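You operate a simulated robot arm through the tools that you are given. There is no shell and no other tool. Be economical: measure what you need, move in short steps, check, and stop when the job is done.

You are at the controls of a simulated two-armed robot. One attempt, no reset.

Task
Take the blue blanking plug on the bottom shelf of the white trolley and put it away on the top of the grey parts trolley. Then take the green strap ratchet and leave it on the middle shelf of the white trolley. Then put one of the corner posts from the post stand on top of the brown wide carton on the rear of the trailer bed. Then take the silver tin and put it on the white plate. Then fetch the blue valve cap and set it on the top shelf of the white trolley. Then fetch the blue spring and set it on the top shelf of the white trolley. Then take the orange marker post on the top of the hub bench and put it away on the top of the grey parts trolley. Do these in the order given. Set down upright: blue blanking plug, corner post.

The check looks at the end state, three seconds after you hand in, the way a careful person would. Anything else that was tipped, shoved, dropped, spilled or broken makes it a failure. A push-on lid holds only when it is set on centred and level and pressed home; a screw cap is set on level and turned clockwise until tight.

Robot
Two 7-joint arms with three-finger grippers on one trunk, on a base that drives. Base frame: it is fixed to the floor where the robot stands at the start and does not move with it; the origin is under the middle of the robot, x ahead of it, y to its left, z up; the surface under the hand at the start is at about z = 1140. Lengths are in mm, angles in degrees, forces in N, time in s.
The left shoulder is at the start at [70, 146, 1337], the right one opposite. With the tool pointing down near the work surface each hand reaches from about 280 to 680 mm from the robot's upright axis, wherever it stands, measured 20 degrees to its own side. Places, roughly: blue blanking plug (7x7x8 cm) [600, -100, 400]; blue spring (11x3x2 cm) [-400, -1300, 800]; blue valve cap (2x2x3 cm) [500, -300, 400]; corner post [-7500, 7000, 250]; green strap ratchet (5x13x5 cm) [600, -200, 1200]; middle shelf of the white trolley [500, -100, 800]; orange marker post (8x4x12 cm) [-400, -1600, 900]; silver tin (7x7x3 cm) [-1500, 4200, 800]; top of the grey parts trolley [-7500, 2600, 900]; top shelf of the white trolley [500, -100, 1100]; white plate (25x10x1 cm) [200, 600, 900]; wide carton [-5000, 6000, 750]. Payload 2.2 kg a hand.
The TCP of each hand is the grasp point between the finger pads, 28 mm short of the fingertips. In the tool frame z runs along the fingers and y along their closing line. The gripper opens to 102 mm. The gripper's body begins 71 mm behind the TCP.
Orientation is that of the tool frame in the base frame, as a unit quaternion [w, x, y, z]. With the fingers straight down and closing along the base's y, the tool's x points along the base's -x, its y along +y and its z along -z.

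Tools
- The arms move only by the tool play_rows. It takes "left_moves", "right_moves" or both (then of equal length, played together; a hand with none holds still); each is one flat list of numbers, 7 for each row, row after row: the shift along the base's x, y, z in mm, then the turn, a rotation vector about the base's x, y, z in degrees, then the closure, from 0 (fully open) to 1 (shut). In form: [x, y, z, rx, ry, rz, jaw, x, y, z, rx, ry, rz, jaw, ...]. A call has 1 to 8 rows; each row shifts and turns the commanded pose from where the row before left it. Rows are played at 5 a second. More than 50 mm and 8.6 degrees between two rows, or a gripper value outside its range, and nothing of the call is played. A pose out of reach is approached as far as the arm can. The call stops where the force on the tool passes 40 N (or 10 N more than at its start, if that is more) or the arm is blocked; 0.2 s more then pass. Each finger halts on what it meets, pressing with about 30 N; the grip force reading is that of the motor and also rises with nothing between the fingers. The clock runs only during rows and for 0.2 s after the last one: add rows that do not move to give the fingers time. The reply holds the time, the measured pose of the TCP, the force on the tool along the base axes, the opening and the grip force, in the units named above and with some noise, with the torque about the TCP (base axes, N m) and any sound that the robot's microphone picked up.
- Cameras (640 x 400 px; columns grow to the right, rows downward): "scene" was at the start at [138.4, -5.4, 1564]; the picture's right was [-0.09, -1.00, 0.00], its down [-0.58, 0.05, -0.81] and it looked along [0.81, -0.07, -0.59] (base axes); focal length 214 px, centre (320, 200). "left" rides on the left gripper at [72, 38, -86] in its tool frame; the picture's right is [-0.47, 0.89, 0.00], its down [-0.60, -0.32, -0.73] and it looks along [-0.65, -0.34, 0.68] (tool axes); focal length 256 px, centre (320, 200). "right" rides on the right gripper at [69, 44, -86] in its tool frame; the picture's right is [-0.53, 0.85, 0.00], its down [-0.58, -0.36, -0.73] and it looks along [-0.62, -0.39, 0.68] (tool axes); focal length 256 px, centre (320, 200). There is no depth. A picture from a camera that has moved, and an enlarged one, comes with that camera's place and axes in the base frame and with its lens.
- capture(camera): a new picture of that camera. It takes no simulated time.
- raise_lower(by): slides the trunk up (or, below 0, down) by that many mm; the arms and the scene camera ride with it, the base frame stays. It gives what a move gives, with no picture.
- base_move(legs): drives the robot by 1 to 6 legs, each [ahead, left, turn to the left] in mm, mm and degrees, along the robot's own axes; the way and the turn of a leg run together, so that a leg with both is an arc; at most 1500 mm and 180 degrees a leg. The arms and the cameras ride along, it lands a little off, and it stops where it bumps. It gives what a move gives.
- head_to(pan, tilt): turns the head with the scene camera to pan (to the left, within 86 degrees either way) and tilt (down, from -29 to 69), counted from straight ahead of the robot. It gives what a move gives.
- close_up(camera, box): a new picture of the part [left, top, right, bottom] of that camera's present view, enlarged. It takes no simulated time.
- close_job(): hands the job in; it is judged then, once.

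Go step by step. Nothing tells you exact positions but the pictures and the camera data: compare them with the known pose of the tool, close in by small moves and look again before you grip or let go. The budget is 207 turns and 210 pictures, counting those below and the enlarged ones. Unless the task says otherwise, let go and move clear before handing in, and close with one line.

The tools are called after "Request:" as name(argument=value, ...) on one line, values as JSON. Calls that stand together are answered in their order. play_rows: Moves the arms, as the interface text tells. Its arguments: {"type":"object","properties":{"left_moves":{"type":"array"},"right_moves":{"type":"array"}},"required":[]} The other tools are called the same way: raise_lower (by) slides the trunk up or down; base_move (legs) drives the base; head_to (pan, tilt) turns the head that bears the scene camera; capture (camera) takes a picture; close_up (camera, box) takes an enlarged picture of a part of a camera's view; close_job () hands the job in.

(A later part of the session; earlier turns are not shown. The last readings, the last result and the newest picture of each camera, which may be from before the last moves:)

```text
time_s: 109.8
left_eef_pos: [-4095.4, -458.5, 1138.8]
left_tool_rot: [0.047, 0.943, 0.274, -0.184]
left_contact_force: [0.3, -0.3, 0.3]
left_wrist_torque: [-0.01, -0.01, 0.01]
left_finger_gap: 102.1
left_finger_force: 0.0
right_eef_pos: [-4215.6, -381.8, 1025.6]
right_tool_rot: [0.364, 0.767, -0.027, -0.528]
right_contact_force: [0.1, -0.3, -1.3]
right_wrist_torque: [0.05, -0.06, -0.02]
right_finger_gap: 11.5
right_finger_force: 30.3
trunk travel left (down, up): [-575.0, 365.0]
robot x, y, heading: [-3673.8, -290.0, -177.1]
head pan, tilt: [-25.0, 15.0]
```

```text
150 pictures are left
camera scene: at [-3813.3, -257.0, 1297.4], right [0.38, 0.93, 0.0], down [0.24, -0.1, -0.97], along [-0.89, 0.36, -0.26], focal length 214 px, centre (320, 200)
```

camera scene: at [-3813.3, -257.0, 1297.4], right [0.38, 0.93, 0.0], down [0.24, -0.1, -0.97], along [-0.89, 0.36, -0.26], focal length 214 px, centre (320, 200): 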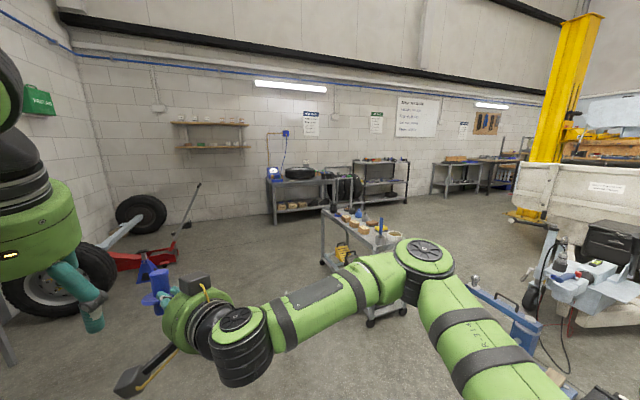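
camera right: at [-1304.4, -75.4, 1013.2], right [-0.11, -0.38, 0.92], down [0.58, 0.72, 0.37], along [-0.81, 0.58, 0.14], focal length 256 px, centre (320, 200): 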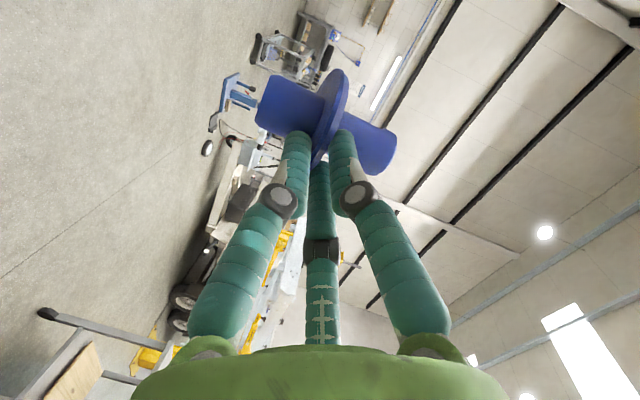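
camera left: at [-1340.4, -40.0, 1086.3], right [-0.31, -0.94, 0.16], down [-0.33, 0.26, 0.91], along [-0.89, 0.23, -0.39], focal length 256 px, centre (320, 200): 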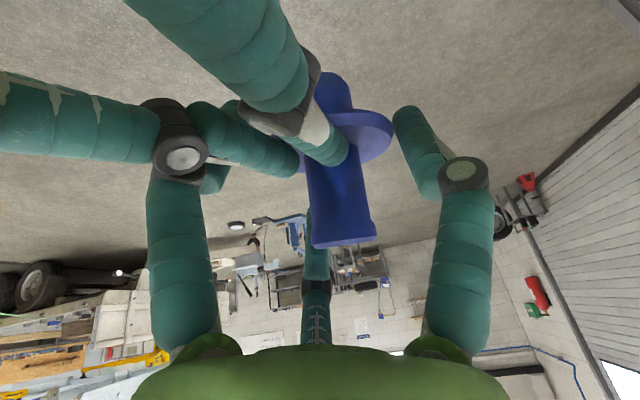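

Lane is clear: cart at (-4950,~600), bench front near x=-7100. I continue to x≈-6200 and turn north along the corridor.

Request:
base_move(legs=[[0, 0, -3], [1300, 0, 0], [1250, 0, 0], [0, 0, -90], [1300, 0, 0]])

Request:
head_to(pan=30, tilt=15)

Request:
capture(camera="scene")

Request:
capture(camera="right")

```text
time_s: 132.7
left_eef_pos: [-6397.3, 1427.1, 1138.2]
left_tool_rot: [-0.1, 0.849, -0.492, -0.162]
left_contact_force: [-0.1, 0.0, 0.2]
left_wrist_torque: [0.06, -0.01, -0.01]
left_finger_gap: 102.2
left_finger_force: 0.0
right_eef_pos: [-6314.3, 1543.7, 1026.0]
right_tool_rot: [0.13, -0.51, 0.573, 0.628]
right_contact_force: [-1.1, -0.4, -1.4]
right_wrist_torque: [-0.04, -0.03, -0.06]
right_finger_gap: 11.0
right_finger_force: 30.1
trunk travel left (down, up): [-575.0, 365.0]
robot x, y, heading: [-6251.1, 1002.7, 90.2]
head pan, tilt: [-25.0, 15.0]
```

```text
time_s: 134.0
left_eef_pos: [-6395.6, 1427.1, 1139.2]
left_tool_rot: [-0.101, 0.849, -0.493, -0.161]
left_contact_force: [-0.2, -0.2, 0.3]
left_wrist_torque: [0.0, -0.02, 0.02]
left_finger_gap: 102.2
left_finger_force: 0.0
right_eef_pos: [-6315.8, 1543.4, 1027.0]
right_tool_rot: [0.13, -0.511, 0.573, 0.627]
right_contact_force: [-0.2, -0.2, -0.9]
right_wrist_torque: [-0.06, -0.02, 0.01]
right_finger_gap: 11.3
right_finger_force: 30.1
trunk travel left (down, up): [-575.0, 365.0]
robot x, y, heading: [-6249.2, 1002.0, 90.2]
head pan, tilt: [30.0, 15.0]
```

```text
149 pictures are left
camera scene: at [-6296.0, 1135.0, 1297.4], right [0.86, 0.5, 0.0], down [0.13, -0.22, -0.97], along [-0.49, 0.84, -0.26], focal length 214 px, centre (320, 200)
```

scene: 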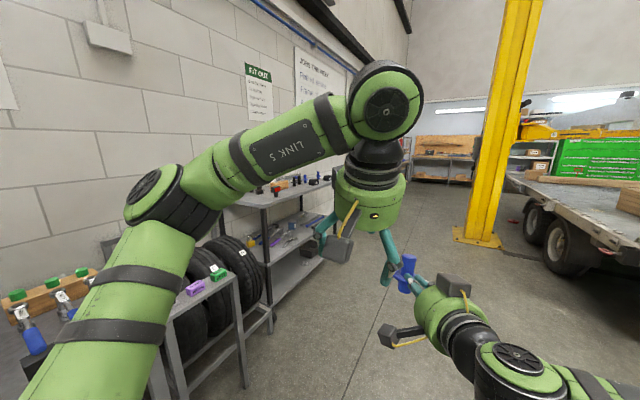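

```text
148 pictures are left
camera right: at [-6336.2, 1427.7, 1012.5], right [-0.4, -0.04, 0.92], down [0.89, -0.27, 0.37], along [0.23, 0.96, 0.14], focal length 256 px, centre (320, 200)
```

right: 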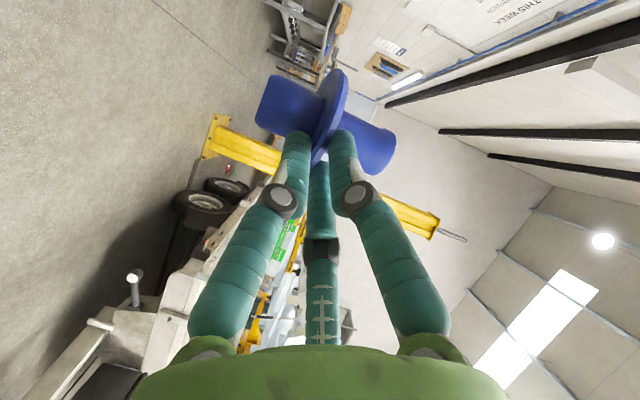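

The plug is still firm. The trolley front face is at x≈-7420, y 2220–3080. I move abreast of it and turn to face it.

Request:
base_move(legs=[[1500, 0, 0], [0, 0, 90], [250, 0, 0]])

Request:
head_to(pan=0, tilt=35)

Request:
capture(camera="scene")

```text
time_s: 146.7
left_eef_pos: [-6930.5, 2359.5, 1139.0]
left_tool_rot: [0.043, 0.949, 0.252, -0.185]
left_contact_force: [0.0, -0.1, 0.3]
left_wrist_torque: [-0.05, -0.01, -0.01]
left_finger_gap: 101.7
left_finger_force: 0.2
right_eef_pos: [-7046.8, 2441.5, 1026.6]
right_tool_rot: [0.352, 0.766, -0.044, -0.536]
right_contact_force: [0.2, 1.1, -1.7]
right_wrist_torque: [0.01, -0.03, -0.01]
right_finger_gap: 11.1
right_finger_force: 30.1
trunk travel left (down, up): [-575.0, 365.0]
robot x, y, heading: [-6502.3, 2504.0, -179.7]
head pan, tilt: [30.0, 15.0]
```

```text
time_s: 147.6
left_eef_pos: [-6931.7, 2359.6, 1139.0]
left_tool_rot: [0.043, 0.949, 0.252, -0.185]
left_contact_force: [0.0, -0.7, 0.3]
left_wrist_torque: [-0.03, 0.01, -0.01]
left_finger_gap: 102.1
left_finger_force: 0.2
right_eef_pos: [-7046.0, 2440.5, 1028.2]
right_tool_rot: [0.352, 0.766, -0.043, -0.536]
right_contact_force: [0.5, 0.6, -0.4]
right_wrist_torque: [-0.02, -0.01, -0.02]
right_finger_gap: 11.2
right_finger_force: 29.9
trunk travel left (down, up): [-575.0, 365.0]
robot x, y, heading: [-6504.5, 2507.0, -179.7]
head pan, tilt: [0.0, 35.0]
```

```text
147 pictures are left
camera scene: at [-6642.1, 2507.0, 1265.5], right [0.0, 1.0, 0.0], down [0.57, 0.0, -0.82], along [-0.82, 0.0, -0.57], focal length 214 px, centre (320, 200)
```

scene: 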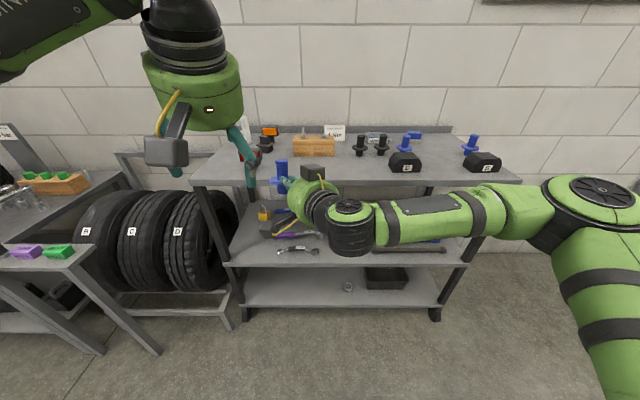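

Trolley top edge is x≈-7270, z≈900. There's a free spot at about (-7330,2540), well away from other items. I move the base so the plug comes just in front of it.

Request:
base_move(legs=[[180, 0, 0], [0, -130, 0]])

Request:
raise_lower(by=-40)

Request:
capture(camera="scene")

Request:
close_up(camera="scene", box=[200, 120, 400, 245])

```text
time_s: 150.0
left_eef_pos: [-7110.0, 2487.3, 1139.9]
left_tool_rot: [0.044, 0.948, 0.254, -0.185]
left_contact_force: [0.7, 0.1, 1.1]
left_wrist_torque: [0.01, 0.0, 0.01]
left_finger_gap: 102.1
left_finger_force: 0.0
right_eef_pos: [-7225.6, 2569.3, 1025.9]
right_tool_rot: [0.351, 0.766, -0.044, -0.536]
right_contact_force: [0.9, -0.4, -0.4]
right_wrist_torque: [0.04, -0.04, -0.01]
right_finger_gap: 11.1
right_finger_force: 30.2
trunk travel left (down, up): [-575.0, 365.0]
robot x, y, heading: [-6681.5, 2635.6, -179.7]
head pan, tilt: [0.0, 35.0]
```

```text
time_s: 150.8
left_eef_pos: [-7110.8, 2488.2, 1098.8]
left_tool_rot: [0.043, 0.949, 0.252, -0.185]
left_contact_force: [0.1, 0.1, -0.1]
left_wrist_torque: [0.01, 0.02, -0.01]
left_finger_gap: 101.7
left_finger_force: 0.1
right_eef_pos: [-7226.1, 2570.9, 987.0]
right_tool_rot: [0.352, 0.766, -0.044, -0.536]
right_contact_force: [0.3, 0.2, -0.6]
right_wrist_torque: [0.01, -0.06, 0.02]
right_finger_gap: 11.5
right_finger_force: 29.8
trunk travel left (down, up): [-535.0, 405.0]
robot x, y, heading: [-6687.3, 2639.1, -179.8]
head pan, tilt: [0.0, 35.0]
```

```text
146 pictures are left
camera scene: at [-6821.3, 2636.5, 1225.5], right [0.0, 1.0, 0.0], down [0.57, 0.0, -0.82], along [-0.82, 0.0, -0.57], focal length 214 px, centre (320, 200)
```

scene: 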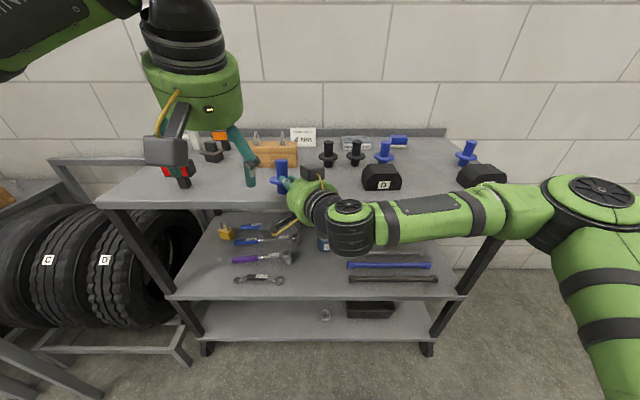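

```text
3.20 times, centred on (300, 182) of scene
camera zoom: at [-6821.3, 2636.5, 1225.5], right [0.0, 1.0, 0.0], down [0.57, 0.0, -0.82], along [-0.82, 0.0, -0.57], focal length 686 px, centre (384, 256)
```

zoom: 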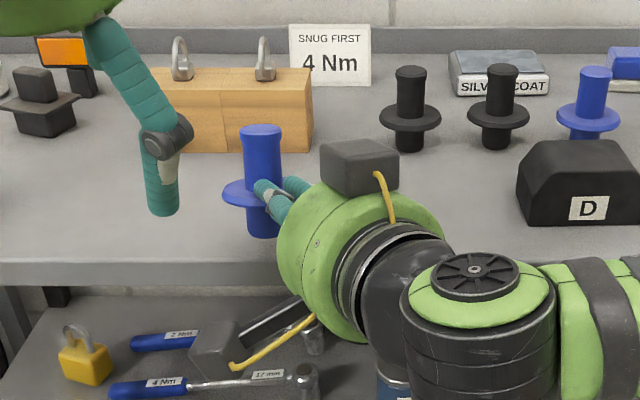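

Request:
play_rows(right_moves=[-32, 0, 0, 0, 0, 0, 1, -32, 0, 0, 0, 0, 0, 1, 0, 0, -12, 0, 0, 0, 1, 0, 0, -12, 0, 0, 0, 1])

Request:
close_up(camera="scene", box=[200, 120, 400, 245])

Request:
capture(camera="right")

```text
time_s: 151.8
left_eef_pos: [-7110.0, 2487.8, 1098.0]
left_tool_rot: [0.043, 0.949, 0.252, -0.185]
left_contact_force: [0.5, 0.4, -0.7]
left_wrist_torque: [-0.02, -0.01, -0.01]
left_finger_gap: 102.0
left_finger_force: 0.1
right_eef_pos: [-7289.1, 2570.6, 976.3]
right_tool_rot: [0.351, 0.767, -0.043, -0.535]
right_contact_force: [0.5, 0.0, -2.1]
right_wrist_torque: [0.01, -0.02, -0.03]
right_finger_gap: 11.2
right_finger_force: 30.2
right hand out of reach, approached as far as the arm can: row 4
trunk travel left (down, up): [-535.0, 405.0]
robot x, y, heading: [-6686.6, 2639.8, -179.8]
head pan, tilt: [0.0, 35.0]
```

```text
3.20 times, centred on (300, 182) of scene
camera zoom: at [-6821.4, 2636.5, 1225.5], right [0.0, 1.0, 0.0], down [0.57, 0.0, -0.82], along [-0.82, 0.0, -0.57], focal length 686 px, centre (384, 256)
```

zoom: 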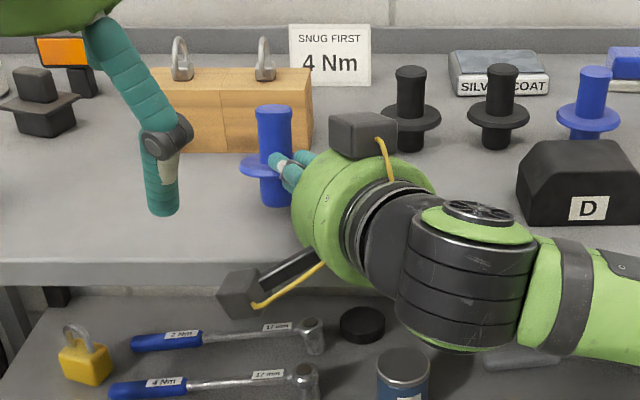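

```text
143 pictures are left
camera right: at [-7174.2, 2549.3, 961.3], right [0.04, -0.4, 0.92], down [0.27, 0.89, 0.37], along [-0.96, 0.23, 0.14], focal length 256 px, centre (320, 200)
```

right: 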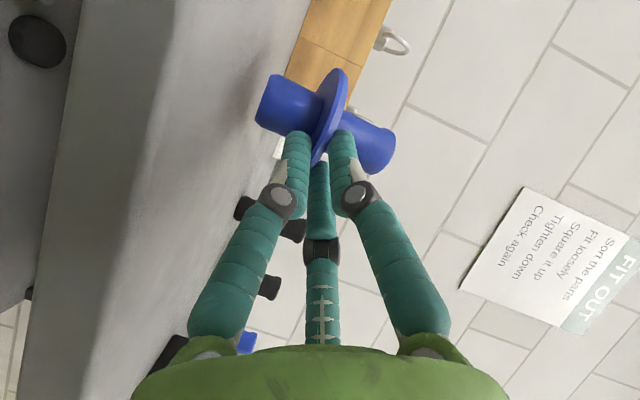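

Request:
raise_lower(by=-20)

Request:
close_up(camera="scene", box=[240, 120, 360, 200])

Request:
close_up(camera="right", box=[200, 20, 440, 220])

```text
time_s: 152.5
left_eef_pos: [-7106.5, 2490.0, 1081.1]
left_tool_rot: [0.043, 0.948, 0.253, -0.187]
left_contact_force: [0.5, -0.2, -0.1]
left_wrist_torque: [0.0, 0.02, 0.01]
left_finger_gap: 101.8
left_finger_force: 0.1
right_eef_pos: [-7287.3, 2571.1, 963.7]
right_tool_rot: [0.354, 0.762, -0.042, -0.541]
right_contact_force: [1.2, 2.4, 21.3]
right_wrist_torque: [-0.37, 0.94, -0.06]
right_finger_gap: 11.5
right_finger_force: 30.5
trunk travel left (down, up): [-515.0, 425.0]
robot x, y, heading: [-6686.0, 2634.2, -179.9]
head pan, tilt: [0.0, 35.0]
```

```text
5.00 times, centred on (300, 160) of scene
camera zoom: at [-6817.8, 2637.7, 1206.2], right [0.0, 1.0, 0.0], down [0.57, 0.0, -0.82], along [-0.82, 0.0, -0.57], focal length 1072 px, centre (420, 400)
```

zoom: 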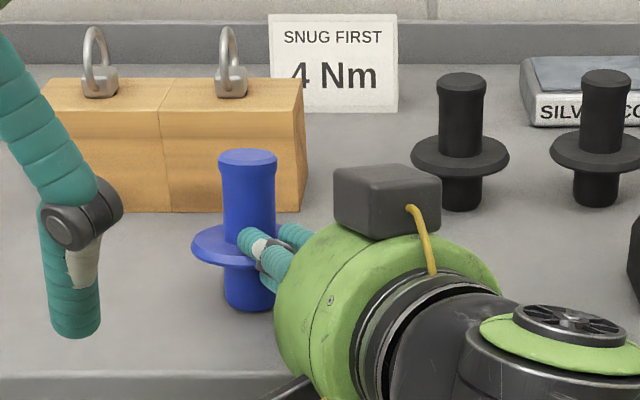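

```text
2.00 times, centred on (320, 120) of right
camera zoom: at [-7171.7, 2550.1, 947.9], right [0.05, -0.39, 0.92], down [0.27, 0.89, 0.36], along [-0.96, 0.23, 0.15], focal length 512 px, centre (320, 360)
```

zoom: 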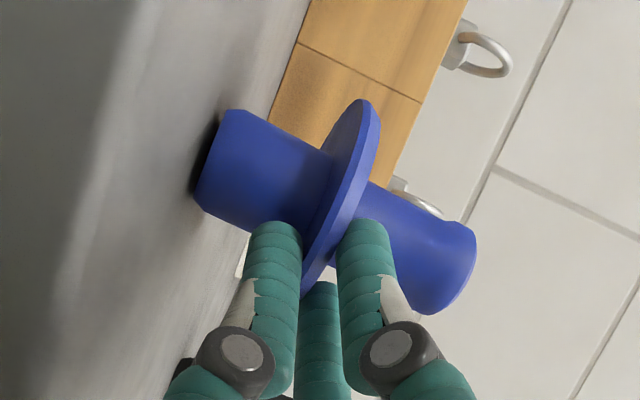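

The base is in contact (21 N). I ease the trunk up a little, open the jaws partly and look.

Request:
raise_lower(by=5)

Request:
play_rows(right_moves=[0, 0, 0, 0, 0, 0, 0.85, 0, 0, 0, 0, 0, 0, 0.76, 0, 0, 0, 0, 0, 0, 0.72, 0, 0, 0, 0, 0, 0, 0.72])

Request:
close_up(camera="scene", box=[240, 120, 360, 200])

Request:
close_up(camera="right", box=[200, 20, 440, 220])

```text
time_s: 153.0
left_eef_pos: [-7108.5, 2488.5, 1085.6]
left_tool_rot: [0.043, 0.948, 0.252, -0.188]
left_contact_force: [0.3, -0.6, -0.3]
left_wrist_torque: [-0.01, 0.0, 0.02]
left_finger_gap: 102.2
left_finger_force: 0.1
right_eef_pos: [-7286.8, 2571.7, 964.9]
right_tool_rot: [0.353, 0.764, -0.043, -0.538]
right_contact_force: [2.2, 1.8, 16.6]
right_wrist_torque: [-0.25, 0.68, -0.04]
right_finger_gap: 11.6
right_finger_force: 30.0
trunk travel left (down, up): [-520.0, 420.0]
robot x, y, heading: [-6683.8, 2630.1, -179.6]
head pan, tilt: [0.0, 35.0]
```

```text
time_s: 154.0
left_eef_pos: [-7111.5, 2489.2, 1082.5]
left_tool_rot: [0.044, 0.949, 0.253, -0.185]
left_contact_force: [-0.6, 0.7, 0.0]
left_wrist_torque: [0.0, -0.01, 0.0]
left_finger_gap: 101.9
left_finger_force: 0.1
right_eef_pos: [-7289.6, 2570.3, 960.3]
right_tool_rot: [0.351, 0.767, -0.044, -0.535]
right_contact_force: [0.6, 0.2, 0.0]
right_wrist_torque: [0.01, 0.03, -0.03]
right_finger_gap: 28.5
right_finger_force: 0.0
trunk travel left (down, up): [-520.0, 420.0]
robot x, y, heading: [-6680.4, 2635.0, -180.0]
head pan, tilt: [0.0, 35.0]
```

```text
5.00 times, centred on (300, 160) of scene
camera zoom: at [-6821.5, 2636.8, 1210.4], right [0.0, 1.0, 0.0], down [0.57, 0.0, -0.82], along [-0.82, 0.0, -0.57], focal length 1072 px, centre (420, 400)
```

zoom: 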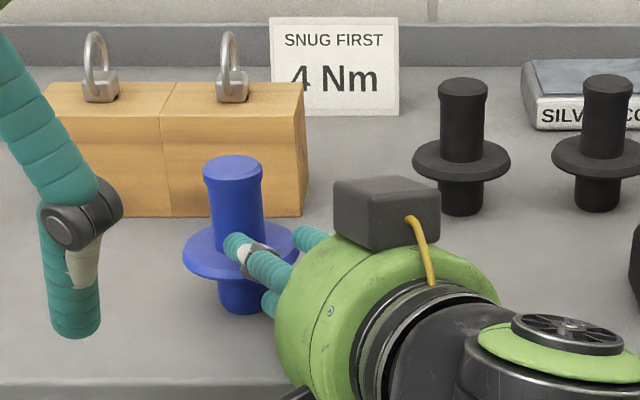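

```text
2.00 times, centred on (320, 120) of right
camera zoom: at [-7174.1, 2549.4, 945.8], right [0.03, -0.4, 0.92], down [0.27, 0.89, 0.37], along [-0.96, 0.23, 0.14], focal length 512 px, centre (320, 360)
```

zoom: 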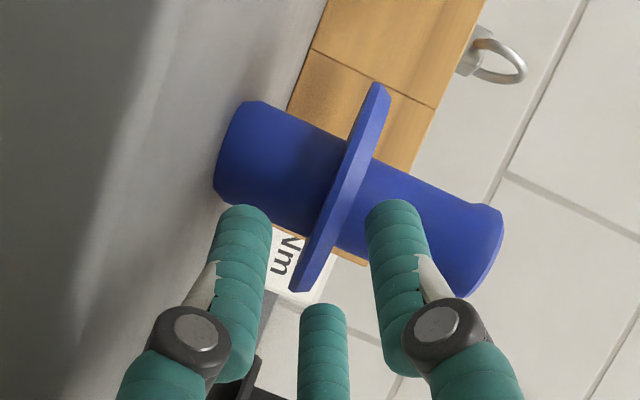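

The plug stands free and upright. I withdraw straight back along the fingers.

Request:
play_rows(right_moves=[13, 7, 2, 0, 0, 0, 0.72, 26, 15, 5, 0, 0, 0, 0.72, 26, 15, 5, 0, 0, 0, 0.72, 26, 15, 5, 0, 0, 0, 0.5])

Request:
base_move(legs=[[-300, 0, 0]])

Request:
capture(camera="scene")

Request:
close_up(camera="scene", box=[200, 100, 420, 200])

```text
time_s: 155.0
left_eef_pos: [-7108.5, 2489.8, 1084.2]
left_tool_rot: [0.044, 0.949, 0.253, -0.186]
left_contact_force: [0.2, 0.2, 0.0]
left_wrist_torque: [0.02, 0.01, 0.0]
left_finger_gap: 101.7
left_finger_force: 0.1
right_eef_pos: [-7197.6, 2621.2, 977.7]
right_tool_rot: [0.353, 0.767, -0.044, -0.535]
right_contact_force: [0.5, -0.9, 0.2]
right_wrist_torque: [0.03, 0.02, -0.05]
right_finger_gap: 50.8
right_finger_force: 0.1
trunk travel left (down, up): [-520.0, 420.0]
robot x, y, heading: [-6683.6, 2635.3, -180.0]
head pan, tilt: [0.0, 35.0]
```

```text
time_s: 157.1
left_eef_pos: [-6811.1, 2490.0, 1084.2]
left_tool_rot: [0.043, 0.949, 0.253, -0.186]
left_contact_force: [1.0, 0.1, -0.6]
left_wrist_torque: [-0.02, -0.01, 0.01]
left_finger_gap: 102.3
left_finger_force: 0.1
right_eef_pos: [-6900.3, 2623.5, 977.7]
right_tool_rot: [0.352, 0.767, -0.043, -0.535]
right_contact_force: [0.2, 0.3, 0.7]
right_wrist_torque: [-0.01, 0.0, 0.01]
right_finger_gap: 50.8
right_finger_force: 0.0
trunk travel left (down, up): [-520.0, 420.0]
robot x, y, heading: [-6386.5, 2632.1, -180.2]
head pan, tilt: [0.0, 35.0]
```

```text
138 pictures are left
camera scene: at [-6523.5, 2637.5, 1210.5], right [0.0, 1.0, 0.0], down [0.57, 0.0, -0.82], along [-0.82, 0.0, -0.57], focal length 214 px, centre (320, 200)
```

scene: 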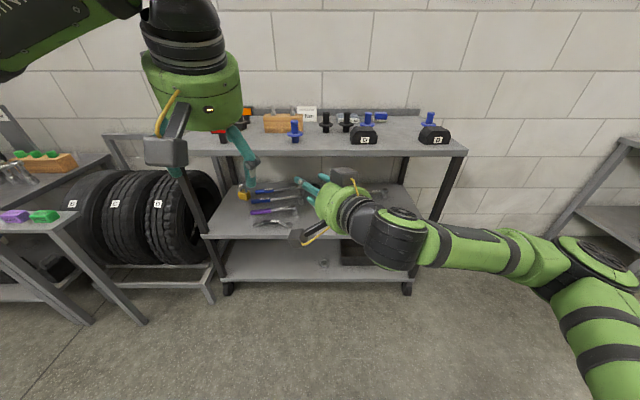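

```text
2.91 times, centred on (310, 150) of scene
camera zoom: at [-6523.5, 2637.5, 1210.5], right [0.0, 1.0, 0.0], down [0.57, 0.0, -0.82], along [-0.82, 0.0, -0.57], focal length 624 px, centre (349, 346)
```

zoom: 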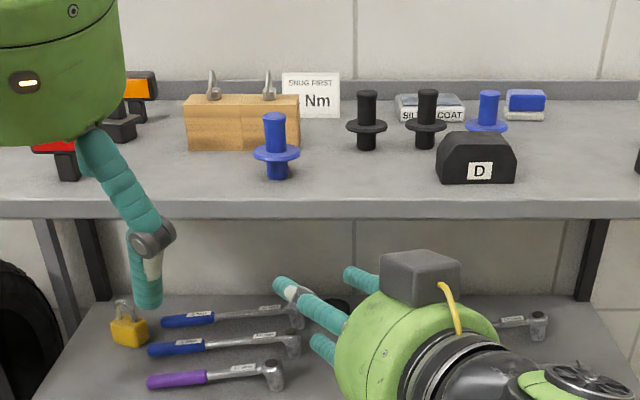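

Step 1 is done: the plug stands upright on the parts trolley. I restore the right hand to its un-rolled pose and start the drive back to the white trolley.

Request:
play_rows(right_moves=[5, 20, 10, 7.3, -1.6, 0, 0.2, 5, 20, 10, 7.3, -1.6, 0, 0, 5, 20, 10, 7.3, -1.6, 0, 0, 5, 20, 10, 7.3, -1.6, 0, 0, 5, 20, 10, 7.3, -1.6, 0, 0, 5, 20, 10, 7.3, -1.6, 0, 0])

Request:
base_move(legs=[[0, 0, 88], [1400, 0, 0], [1400, 0, 0]])

Request:
head_to(pan=40, tilt=15)

Request:
capture(camera="scene")

```text
time_s: 158.5
left_eef_pos: [-6813.0, 2490.1, 1084.4]
left_tool_rot: [0.043, 0.949, 0.253, -0.185]
left_contact_force: [-0.2, 0.0, 0.6]
left_wrist_torque: [-0.02, -0.02, 0.01]
left_finger_gap: 101.8
left_finger_force: 0.1
right_eef_pos: [-6870.0, 2742.9, 1039.6]
right_tool_rot: [0.036, 0.884, 0.132, -0.447]
right_contact_force: [0.6, 0.0, -0.1]
right_wrist_torque: [-0.04, 0.03, 0.02]
right_finger_gap: 102.1
right_finger_force: 0.1
trunk travel left (down, up): [-520.0, 420.0]
robot x, y, heading: [-6386.5, 2635.2, -179.8]
head pan, tilt: [0.0, 35.0]
```

```text
time_s: 175.8
left_eef_pos: [-6314.0, -591.4, 1084.7]
left_tool_rot: [0.16, 0.5, 0.845, -0.101]
left_contact_force: [0.1, 0.0, -0.3]
left_wrist_torque: [0.02, 0.02, -0.01]
left_finger_gap: 102.0
left_finger_force: 0.0
right_eef_pos: [-6567.0, -644.7, 1039.8]
right_tool_rot: [0.34, 0.539, 0.712, -0.295]
right_contact_force: [0.3, -0.6, -0.2]
right_wrist_torque: [-0.02, 0.01, 0.0]
right_finger_gap: 102.0
right_finger_force: 0.1
trunk travel left (down, up): [-520.0, 420.0]
robot x, y, heading: [-6451.3, -162.7, -90.8]
head pan, tilt: [0.0, 35.0]
```

```text
time_s: 176.8
left_eef_pos: [-6314.7, -590.2, 1083.5]
left_tool_rot: [0.16, 0.501, 0.844, -0.102]
left_contact_force: [-0.7, 0.6, 0.4]
left_wrist_torque: [-0.03, 0.0, 0.03]
left_finger_gap: 102.3
left_finger_force: 0.0
right_eef_pos: [-6565.9, -645.1, 1039.8]
right_tool_rot: [0.339, 0.54, 0.712, -0.295]
right_contact_force: [1.4, -0.7, -0.2]
right_wrist_torque: [0.03, 0.04, 0.02]
right_finger_gap: 102.0
right_finger_force: 0.2
trunk travel left (down, up): [-520.0, 420.0]
robot x, y, heading: [-6453.0, -160.2, -90.8]
head pan, tilt: [40.0, 15.0]
```

```text
136 pictures are left
camera scene: at [-6392.4, -283.3, 1242.4], right [-0.78, -0.63, 0.0], down [-0.16, 0.2, -0.97], along [0.61, -0.75, -0.26], focal length 214 px, centre (320, 200)
```

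scene: 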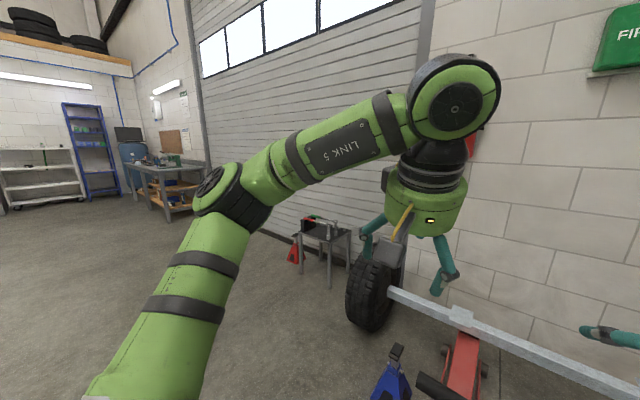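

I'm near the axle but above it. I turn toward the white trolley and drive back along the lane.

Request:
base_move(legs=[[0, 0, 90], [1400, 0, 0], [1400, 0, 0], [1400, 0, 0], [1300, 0, 0]])

Request:
raise_lower(by=300)

Request:
head_to(pan=0, tilt=25)

Request:
capture(camera="scene")

```text
time_s: 206.9
left_eef_pos: [-519.1, -130.1, 1083.6]
left_tool_rot: [0.185, -0.245, 0.951, 0.042]
left_contact_force: [-0.4, 0.4, -0.1]
left_wrist_torque: [-0.02, -0.02, -0.05]
left_finger_gap: 101.9
left_finger_force: 0.1
right_eef_pos: [-463.6, -384.6, 1039.2]
right_tool_rot: [0.449, -0.122, 0.885, 0.032]
right_contact_force: [0.5, 0.1, 0.2]
right_wrist_torque: [0.0, 0.0, 0.02]
right_finger_gap: 101.7
right_finger_force: 0.0
trunk travel left (down, up): [-520.0, 420.0]
robot x, y, heading: [-949.2, -273.0, -0.7]
head pan, tilt: [40.0, 15.0]
```

```text
time_s: 209.9
left_eef_pos: [-518.3, -129.3, 1383.9]
left_tool_rot: [0.185, -0.243, 0.951, 0.042]
left_contact_force: [0.3, 0.5, -0.1]
left_wrist_torque: [0.01, 0.03, 0.0]
left_finger_gap: 102.2
left_finger_force: 0.0
right_eef_pos: [-464.1, -384.6, 1339.0]
right_tool_rot: [0.448, -0.122, 0.885, 0.032]
right_contact_force: [-0.8, 0.5, -0.7]
right_wrist_torque: [-0.01, 0.01, -0.02]
right_finger_gap: 102.0
right_finger_force: 0.0
trunk travel left (down, up): [-820.0, 120.0]
robot x, y, heading: [-948.8, -267.4, -0.9]
head pan, tilt: [40.0, 15.0]
```

```text
time_s: 211.0
left_eef_pos: [-519.7, -129.4, 1384.0]
left_tool_rot: [0.185, -0.244, 0.951, 0.041]
left_contact_force: [-0.4, 0.1, 0.2]
left_wrist_torque: [-0.02, 0.02, 0.01]
left_finger_gap: 102.0
left_finger_force: 0.0
right_eef_pos: [-465.1, -385.1, 1339.6]
right_tool_rot: [0.45, -0.121, 0.884, 0.031]
right_contact_force: [0.4, 0.3, 0.0]
right_wrist_torque: [0.0, 0.0, 0.0]
right_finger_gap: 101.8
right_finger_force: 0.1
trunk travel left (down, up): [-820.0, 120.0]
robot x, y, heading: [-948.2, -265.8, -0.9]
head pan, tilt: [0.0, 25.0]
```

```text
135 pictures are left
camera scene: at [-803.6, -268.4, 1526.3], right [-0.01, -1.0, 0.0], down [-0.42, 0.01, -0.91], along [0.91, -0.01, -0.42], focal length 214 px, centre (320, 200)
```

scene: 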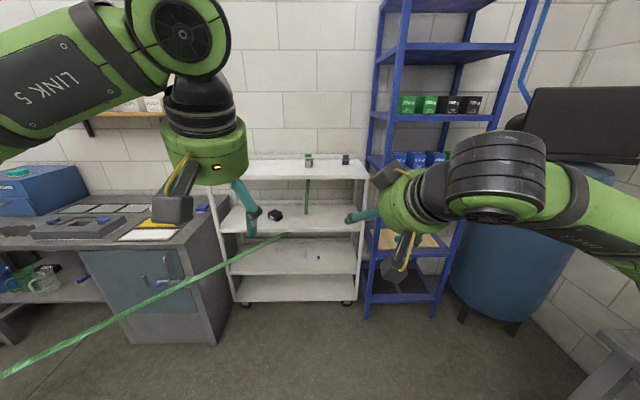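

Request:
close_up(camera="scene", box=[230, 140, 390, 240])

Request:
base_move(legs=[[500, 0, 0]])

Request:
head_to(pan=0, tilt=30)

Request:
capture(camera="scene")

Request:
capture(camera="right")

```text
4.00 times, centred on (310, 190) of scene
camera zoom: at [-803.6, -268.4, 1526.3], right [-0.01, -1.0, 0.0], down [-0.42, 0.01, -0.91], along [0.91, -0.01, -0.42], focal length 858 px, centre (360, 240)
```

zoom: 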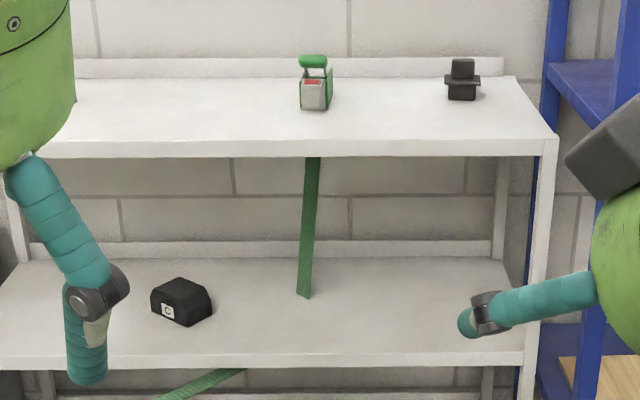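

```text
time_s: 213.9
left_eef_pos: [-23.5, -137.1, 1384.3]
left_tool_rot: [0.186, -0.245, 0.951, 0.042]
left_contact_force: [0.1, -0.2, 0.0]
left_wrist_torque: [0.01, -0.01, -0.01]
left_finger_gap: 102.2
left_finger_force: 0.0
right_eef_pos: [31.9, -390.4, 1339.9]
right_tool_rot: [0.45, -0.124, 0.884, 0.033]
right_contact_force: [-0.1, 0.3, -0.5]
right_wrist_torque: [-0.03, 0.0, 0.0]
right_finger_gap: 101.9
right_finger_force: 0.1
trunk travel left (down, up): [-820.0, 120.0]
robot x, y, heading: [-447.2, -272.7, -0.8]
head pan, tilt: [0.0, 25.0]
```

```text
time_s: 214.6
left_eef_pos: [-21.9, -135.6, 1384.4]
left_tool_rot: [0.186, -0.244, 0.951, 0.041]
left_contact_force: [-0.1, -0.7, -0.3]
left_wrist_torque: [0.01, 0.02, 0.03]
left_finger_gap: 102.0
left_finger_force: 0.2
right_eef_pos: [32.8, -391.0, 1339.7]
right_tool_rot: [0.449, -0.123, 0.885, 0.032]
right_contact_force: [-0.3, -0.6, -0.5]
right_wrist_torque: [0.01, 0.01, 0.02]
right_finger_gap: 101.8
right_finger_force: 0.1
trunk travel left (down, up): [-820.0, 120.0]
robot x, y, heading: [-449.0, -274.7, -0.8]
head pan, tilt: [0.0, 30.0]
```

```text
133 pictures are left
camera scene: at [-307.6, -275.5, 1518.3], right [-0.01, -1.0, 0.0], down [-0.5, 0.01, -0.87], along [0.87, -0.01, -0.5], focal length 214 px, centre (320, 200)
```

scene: 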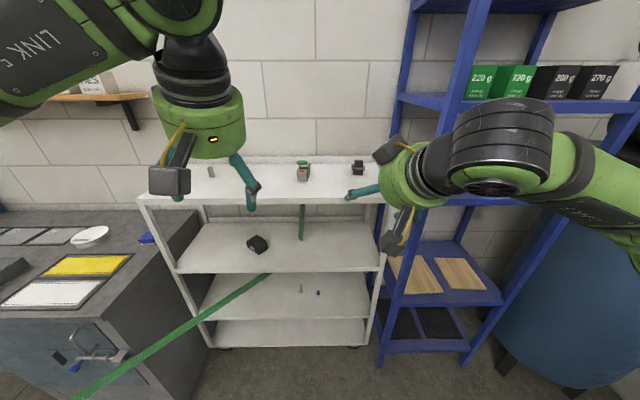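

```text
132 pictures are left
camera right: at [-84.9, -376.0, 1332.3], right [0.09, 0.92, 0.38], down [-0.16, -0.37, 0.92], along [0.98, -0.15, 0.11], focal length 256 px, centre (320, 200)
```

right: 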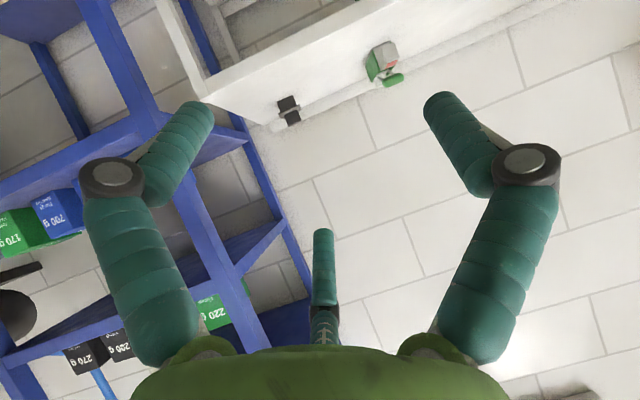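

The ratchet lies at about (548,-218), long axis along x yawed about -10°. I reposition the base and set the right hand to pitch 50°, heading -10°.

Request:
base_move(legs=[[0, 120, 0.8], [220, 0, 0]])

Request:
play_rows(right_moves=[0, 15, 0, 0, 0, -7.3, 0, 0, 15, 0, 0, 0, -7.3, 0, 0, 15, 0, 0, 0, -7.3, 0, 0, 0, 0, 1.15, 6.6, 0, 0, 0, 0, 0, 1.15, 6.6, 0, 0])

Request:
capture(camera="scene")

Request:
capture(camera="right")

```text
time_s: 217.1
left_eef_pos: [194.0, -11.0, 1386.2]
left_tool_rot: [0.187, -0.25, 0.949, 0.042]
left_contact_force: [-0.4, -0.1, 0.8]
left_wrist_torque: [0.02, -0.02, 0.01]
left_finger_gap: 102.1
left_finger_force: 0.0
right_eef_pos: [252.8, -264.7, 1340.6]
right_tool_rot: [0.45, -0.129, 0.883, 0.035]
right_contact_force: [-0.8, -0.2, 0.4]
right_wrist_torque: [0.05, -0.05, -0.03]
right_finger_gap: 101.9
right_finger_force: 0.1
trunk travel left (down, up): [-820.0, 120.0]
robot x, y, heading: [-224.8, -152.3, -0.0]
head pan, tilt: [0.0, 30.0]
```

```text
time_s: 218.3
left_eef_pos: [195.9, -11.4, 1383.8]
left_tool_rot: [0.186, -0.251, 0.949, 0.043]
left_contact_force: [0.1, -0.4, -1.2]
left_wrist_torque: [0.0, 0.01, 0.0]
left_finger_gap: 101.8
left_finger_force: 0.1
right_eef_pos: [254.8, -218.5, 1339.8]
right_tool_rot: [0.341, 0.044, 0.938, -0.037]
right_contact_force: [0.1, -0.2, -0.8]
right_wrist_torque: [0.02, -0.04, -0.01]
right_finger_gap: 102.1
right_finger_force: 0.0
trunk travel left (down, up): [-820.0, 120.0]
robot x, y, heading: [-229.8, -155.8, -0.2]
head pan, tilt: [0.0, 30.0]
```

```text
131 pictures are left
camera scene: at [-86.8, -153.9, 1518.3], right [0.0, -1.0, 0.0], down [-0.5, 0.0, -0.87], along [0.87, 0.0, -0.5], focal length 214 px, centre (320, 200)
```

scene: 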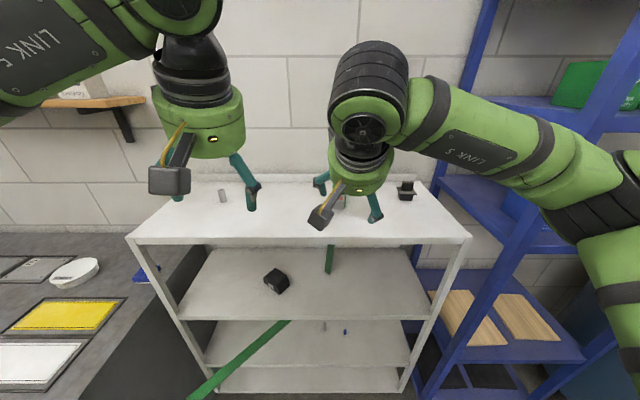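

```text
130 pictures are left
camera right: at [152.3, -163.3, 1358.8], right [0.5, 0.81, 0.31], down [-0.06, -0.32, 0.94], along [0.86, -0.49, -0.11], focal length 256 px, centre (320, 200)
```

right: 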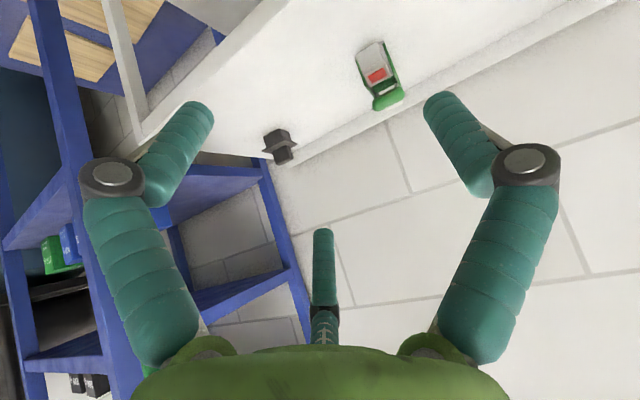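

Request:
play_rows(right_moves=[40, 1, -15, 0, 0, 0, 0, 40, 1, -15, 0, 0, 0, 0, 40, 1, -15, 0, 0, 0, 0, 40, 1, -20, 0, 0, 0, 0, 40, 1, -22, 0, 0, 0, 0, 42, 1, -23, 0, 0, 0, 0])

Request:
capture(camera="right")

Request:
capture(camera="scene")

```text
time_s: 219.7
left_eef_pos: [198.7, -8.6, 1383.0]
left_tool_rot: [0.185, -0.251, 0.949, 0.042]
left_contact_force: [0.5, -0.7, 0.5]
left_wrist_torque: [-0.02, 0.0, -0.04]
left_finger_gap: 101.9
left_finger_force: 0.0
right_eef_pos: [501.5, -211.5, 1227.5]
right_tool_rot: [0.34, 0.043, 0.938, -0.039]
right_contact_force: [-0.1, 0.2, -0.3]
right_wrist_torque: [-0.05, 0.02, -0.02]
right_finger_gap: 101.8
right_finger_force: 0.1
trunk travel left (down, up): [-820.0, 120.0]
robot x, y, heading: [-227.1, -152.9, -0.0]
head pan, tilt: [0.0, 30.0]
```

```text
129 pictures are left
camera right: at [397.3, -155.5, 1246.9], right [0.5, 0.81, 0.31], down [-0.06, -0.32, 0.95], along [0.87, -0.49, -0.11], focal length 256 px, centre (320, 200)
```

right: 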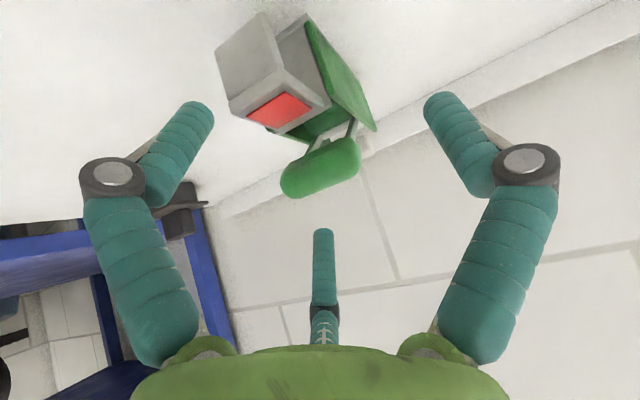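

```text
128 pictures are left
camera scene: at [-84.5, -151.4, 1518.1], right [0.0, -1.0, 0.0], down [-0.5, 0.0, -0.87], along [0.87, 0.0, -0.5], focal length 214 px, centre (320, 200)
```

scene: 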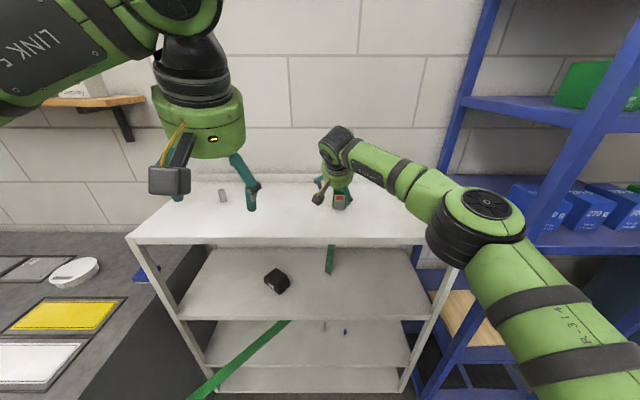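

Request:
play_rows(right_moves=[22, -4, -26, 0, 0, 0, 0, 22, -4, -26, 0, 0, 0, 0])

Request:
capture(camera="right")

Request:
close_up(camera="scene", box=[280, 120, 400, 220])

```text
time_s: 220.3
left_eef_pos: [195.7, -9.3, 1385.1]
left_tool_rot: [0.186, -0.251, 0.949, 0.042]
left_contact_force: [-0.3, 0.9, -0.1]
left_wrist_torque: [0.0, -0.02, -0.05]
left_finger_gap: 102.1
left_finger_force: 0.1
right_eef_pos: [529.8, -222.0, 1185.8]
right_tool_rot: [0.342, 0.042, 0.938, -0.038]
right_contact_force: [-0.6, 1.3, 3.6]
right_wrist_torque: [-0.05, 0.13, -0.08]
right_finger_gap: 102.5
right_finger_force: 0.3
right hand out of reach, approached as far as the arm can: row 2
trunk travel left (down, up): [-820.0, 120.0]
robot x, y, heading: [-228.8, -155.0, -0.3]
head pan, tilt: [0.0, 30.0]
```

```text
127 pictures are left
camera right: at [425.6, -165.4, 1204.1], right [0.5, 0.81, 0.31], down [-0.07, -0.32, 0.94], along [0.87, -0.49, -0.11], focal length 256 px, centre (320, 200)
```

right: 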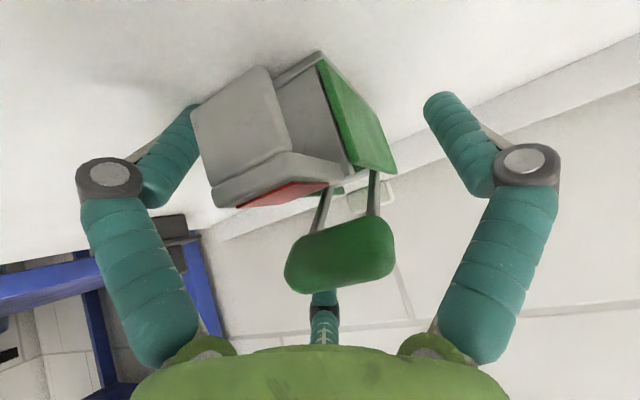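

```text
4.00 times, centred on (340, 170) of scene
camera zoom: at [-88.4, -151.9, 1518.5], right [0.0, -1.0, 0.0], down [-0.5, 0.0, -0.87], along [0.87, 0.0, -0.5], focal length 858 px, centre (240, 320)
```

zoom: 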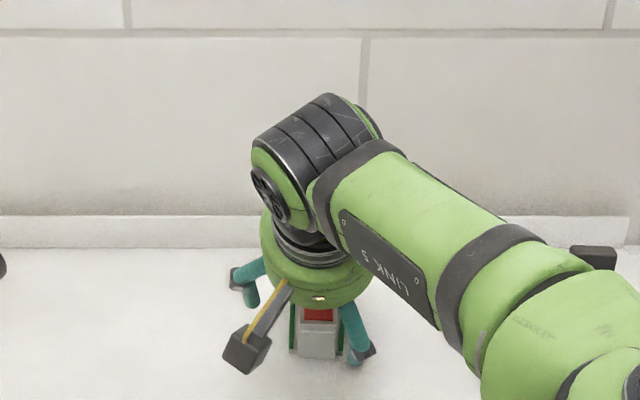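

The arm is at its limit 18 mm short; I use the trunk and base for the last bit.

Request:
base_move(legs=[[15, 0, 0]])

Request:
raise_lower(by=-14)

Request:
capture(camera="right")

```text
time_s: 221.1
left_eef_pos: [210.2, -11.2, 1384.2]
left_tool_rot: [0.186, -0.252, 0.949, 0.043]
left_contact_force: [0.2, 0.0, 0.3]
left_wrist_torque: [0.02, 0.04, 0.03]
left_finger_gap: 102.0
left_finger_force: 0.0
right_eef_pos: [545.1, -224.7, 1183.1]
right_tool_rot: [0.341, 0.045, 0.938, -0.037]
right_contact_force: [-0.3, -0.2, 2.2]
right_wrist_torque: [-0.08, 0.03, 0.05]
right_finger_gap: 102.3
right_finger_force: 0.1
trunk travel left (down, up): [-820.0, 120.0]
robot x, y, heading: [-211.9, -153.1, 0.0]
head pan, tilt: [0.0, 30.0]
```

```text
time_s: 221.7
left_eef_pos: [205.4, -15.5, 1372.1]
left_tool_rot: [0.189, -0.251, 0.948, 0.042]
left_contact_force: [0.3, 1.3, -1.0]
left_wrist_torque: [0.0, 0.0, 0.0]
left_finger_gap: 102.3
left_finger_force: 0.0
right_eef_pos: [539.1, -228.0, 1174.5]
right_tool_rot: [0.343, 0.046, 0.937, -0.038]
right_contact_force: [-11.1, -8.7, 15.7]
right_wrist_torque: [-0.6, 0.85, 0.04]
right_finger_gap: 101.3
right_finger_force: 0.1
trunk travel left (down, up): [-806.0, 134.0]
robot x, y, heading: [-215.0, -152.5, 0.0]
head pan, tilt: [0.0, 30.0]
```

```text
125 pictures are left
camera right: at [436.3, -171.3, 1193.0], right [0.5, 0.81, 0.31], down [-0.07, -0.32, 0.94], along [0.86, -0.49, -0.1], focal length 256 px, centre (320, 200)
```

right: 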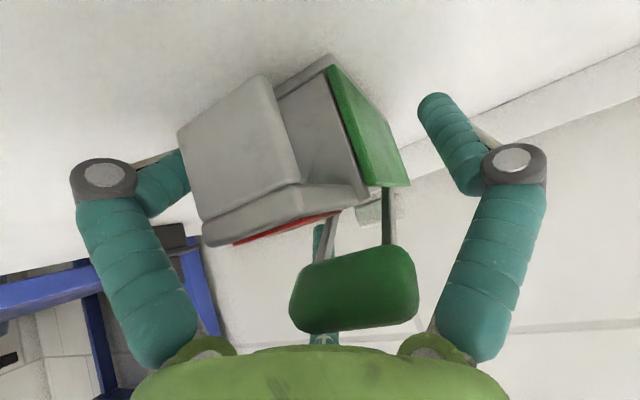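

The handle is touching my palm. I ease up 10 mm and shift 8 mm sideways to centre before closing.

Request:
raise_lower(by=10)

Request:
play_rows(right_moves=[-2, -4, 0, 0, 0, 0, 0, 0, -4, 0, 0, 0, 0, 0])

Request:
capture(camera="right")

```text
time_s: 222.3
left_eef_pos: [212.4, -10.9, 1379.8]
left_tool_rot: [0.186, -0.251, 0.949, 0.042]
left_contact_force: [-0.4, -0.8, 1.0]
left_wrist_torque: [0.01, -0.02, 0.0]
left_finger_gap: 101.7
left_finger_force: 0.1
right_eef_pos: [545.5, -220.7, 1178.4]
right_tool_rot: [0.341, 0.043, 0.939, -0.035]
right_contact_force: [0.3, 0.8, 2.5]
right_wrist_torque: [-0.05, 0.07, -0.03]
right_finger_gap: 102.2
right_finger_force: 0.0
trunk travel left (down, up): [-816.0, 124.0]
robot x, y, heading: [-212.8, -151.0, -0.2]
head pan, tilt: [0.0, 30.0]
```

```text
time_s: 222.9
left_eef_pos: [210.1, -11.2, 1380.7]
left_tool_rot: [0.186, -0.251, 0.949, 0.042]
left_contact_force: [-0.2, -0.3, 0.1]
left_wrist_torque: [0.04, 0.01, -0.02]
left_finger_gap: 101.8
left_finger_force: 0.1
right_eef_pos: [542.5, -229.6, 1179.5]
right_tool_rot: [0.34, 0.044, 0.939, -0.037]
right_contact_force: [-2.2, 2.2, 2.8]
right_wrist_torque: [0.01, 0.14, -0.04]
right_finger_gap: 102.3
right_finger_force: 0.0
trunk travel left (down, up): [-816.0, 124.0]
robot x, y, heading: [-215.9, -155.8, -0.3]
head pan, tilt: [0.0, 30.0]
```

```text
124 pictures are left
camera right: at [439.2, -174.6, 1198.7], right [0.5, 0.81, 0.31], down [-0.06, -0.32, 0.94], along [0.86, -0.49, -0.11], focal length 256 px, centre (320, 200)
```

right: 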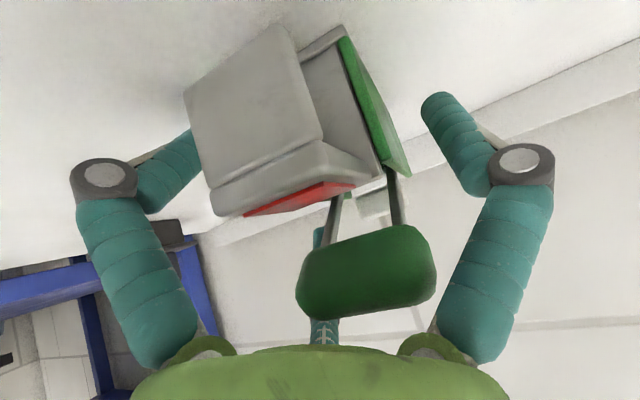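

Request:
play_rows(right_moves=[0, 0, 0, 0, 0, 0, 0.2, 0, 0, 0, 0, 0, 0, 0.4, 0, 0, 0, 0, 0, 0, 1, 0, 0, 0, 0, 0, 0, 1, 0, 0, 0, 0, 0, 0, 1])

Request:
capture(camera="right")

```text
time_s: 224.1
left_eef_pos: [210.2, -10.6, 1380.4]
left_tool_rot: [0.187, -0.251, 0.949, 0.042]
left_contact_force: [-0.1, 0.4, -0.4]
left_wrist_torque: [-0.01, 0.03, -0.02]
left_finger_gap: 101.9
left_finger_force: 0.0
right_eef_pos: [542.7, -230.7, 1181.4]
right_tool_rot: [0.342, 0.044, 0.938, -0.037]
right_contact_force: [0.8, 0.9, 8.8]
right_wrist_torque: [-0.29, 0.03, 0.19]
right_finger_gap: 67.4
right_finger_force: 30.8
trunk travel left (down, up): [-816.0, 124.0]
robot x, y, heading: [-212.3, -157.3, -0.0]
head pan, tilt: [0.0, 30.0]
```

```text
123 pictures are left
camera right: at [439.0, -175.3, 1199.8], right [0.5, 0.81, 0.31], down [-0.07, -0.32, 0.94], along [0.86, -0.49, -0.11], focal length 256 px, centre (320, 200)
```

right: 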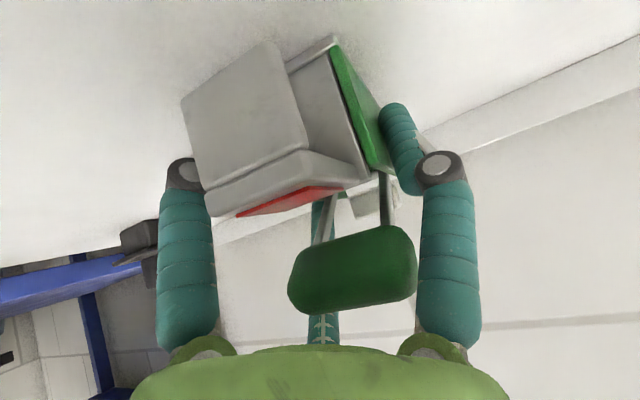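

Gripped at 67 mm. I lift slightly and check that it holds and how the strap reacts.

Request:
play_rows(right_moves=[0, 0, 10, 0, 0, 0, 1, 0, 0, 15, 0, 0, 0, 1, 0, 0, 15, 0, 0, 0, 1, 0, 0, 0, 0, 0, 0, 1])

Request:
capture(camera="right")

Request:
capture(camera="scene")

```text
time_s: 225.1
left_eef_pos: [213.1, -9.7, 1379.3]
left_tool_rot: [0.185, -0.252, 0.949, 0.043]
left_contact_force: [-0.7, -0.2, 0.7]
left_wrist_torque: [0.0, 0.01, 0.0]
left_finger_gap: 102.1
left_finger_force: 0.1
right_eef_pos: [545.1, -229.8, 1217.5]
right_tool_rot: [0.339, 0.044, 0.939, -0.037]
right_contact_force: [0.4, 0.7, -4.0]
right_wrist_torque: [-0.06, 0.01, -0.02]
right_finger_gap: 63.9
right_finger_force: 29.5
trunk travel left (down, up): [-816.0, 124.0]
robot x, y, heading: [-211.8, -155.8, 0.1]
head pan, tilt: [0.0, 30.0]
```

```text
122 pictures are left
camera right: at [441.4, -175.2, 1237.3], right [0.5, 0.81, 0.31], down [-0.06, -0.32, 0.94], along [0.86, -0.49, -0.11], focal length 256 px, centre (320, 200)
```

right: 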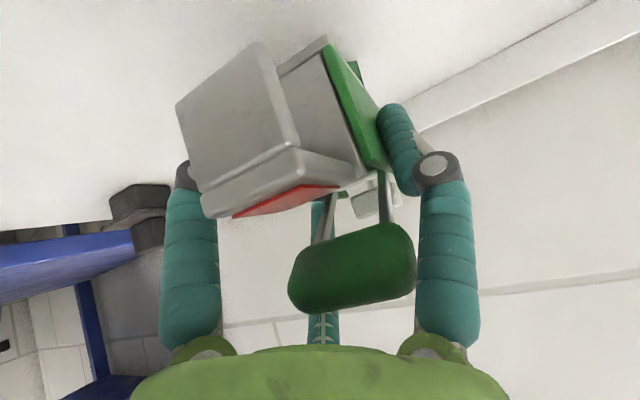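

```text
121 pictures are left
camera scene: at [-69.7, -153.6, 1514.1], right [0.0, -1.0, 0.0], down [-0.5, 0.0, -0.87], along [0.87, 0.0, -0.5], focal length 214 px, centre (320, 200)
```

scene: 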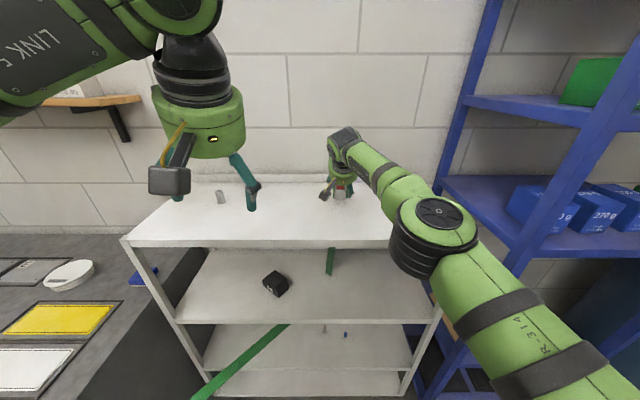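

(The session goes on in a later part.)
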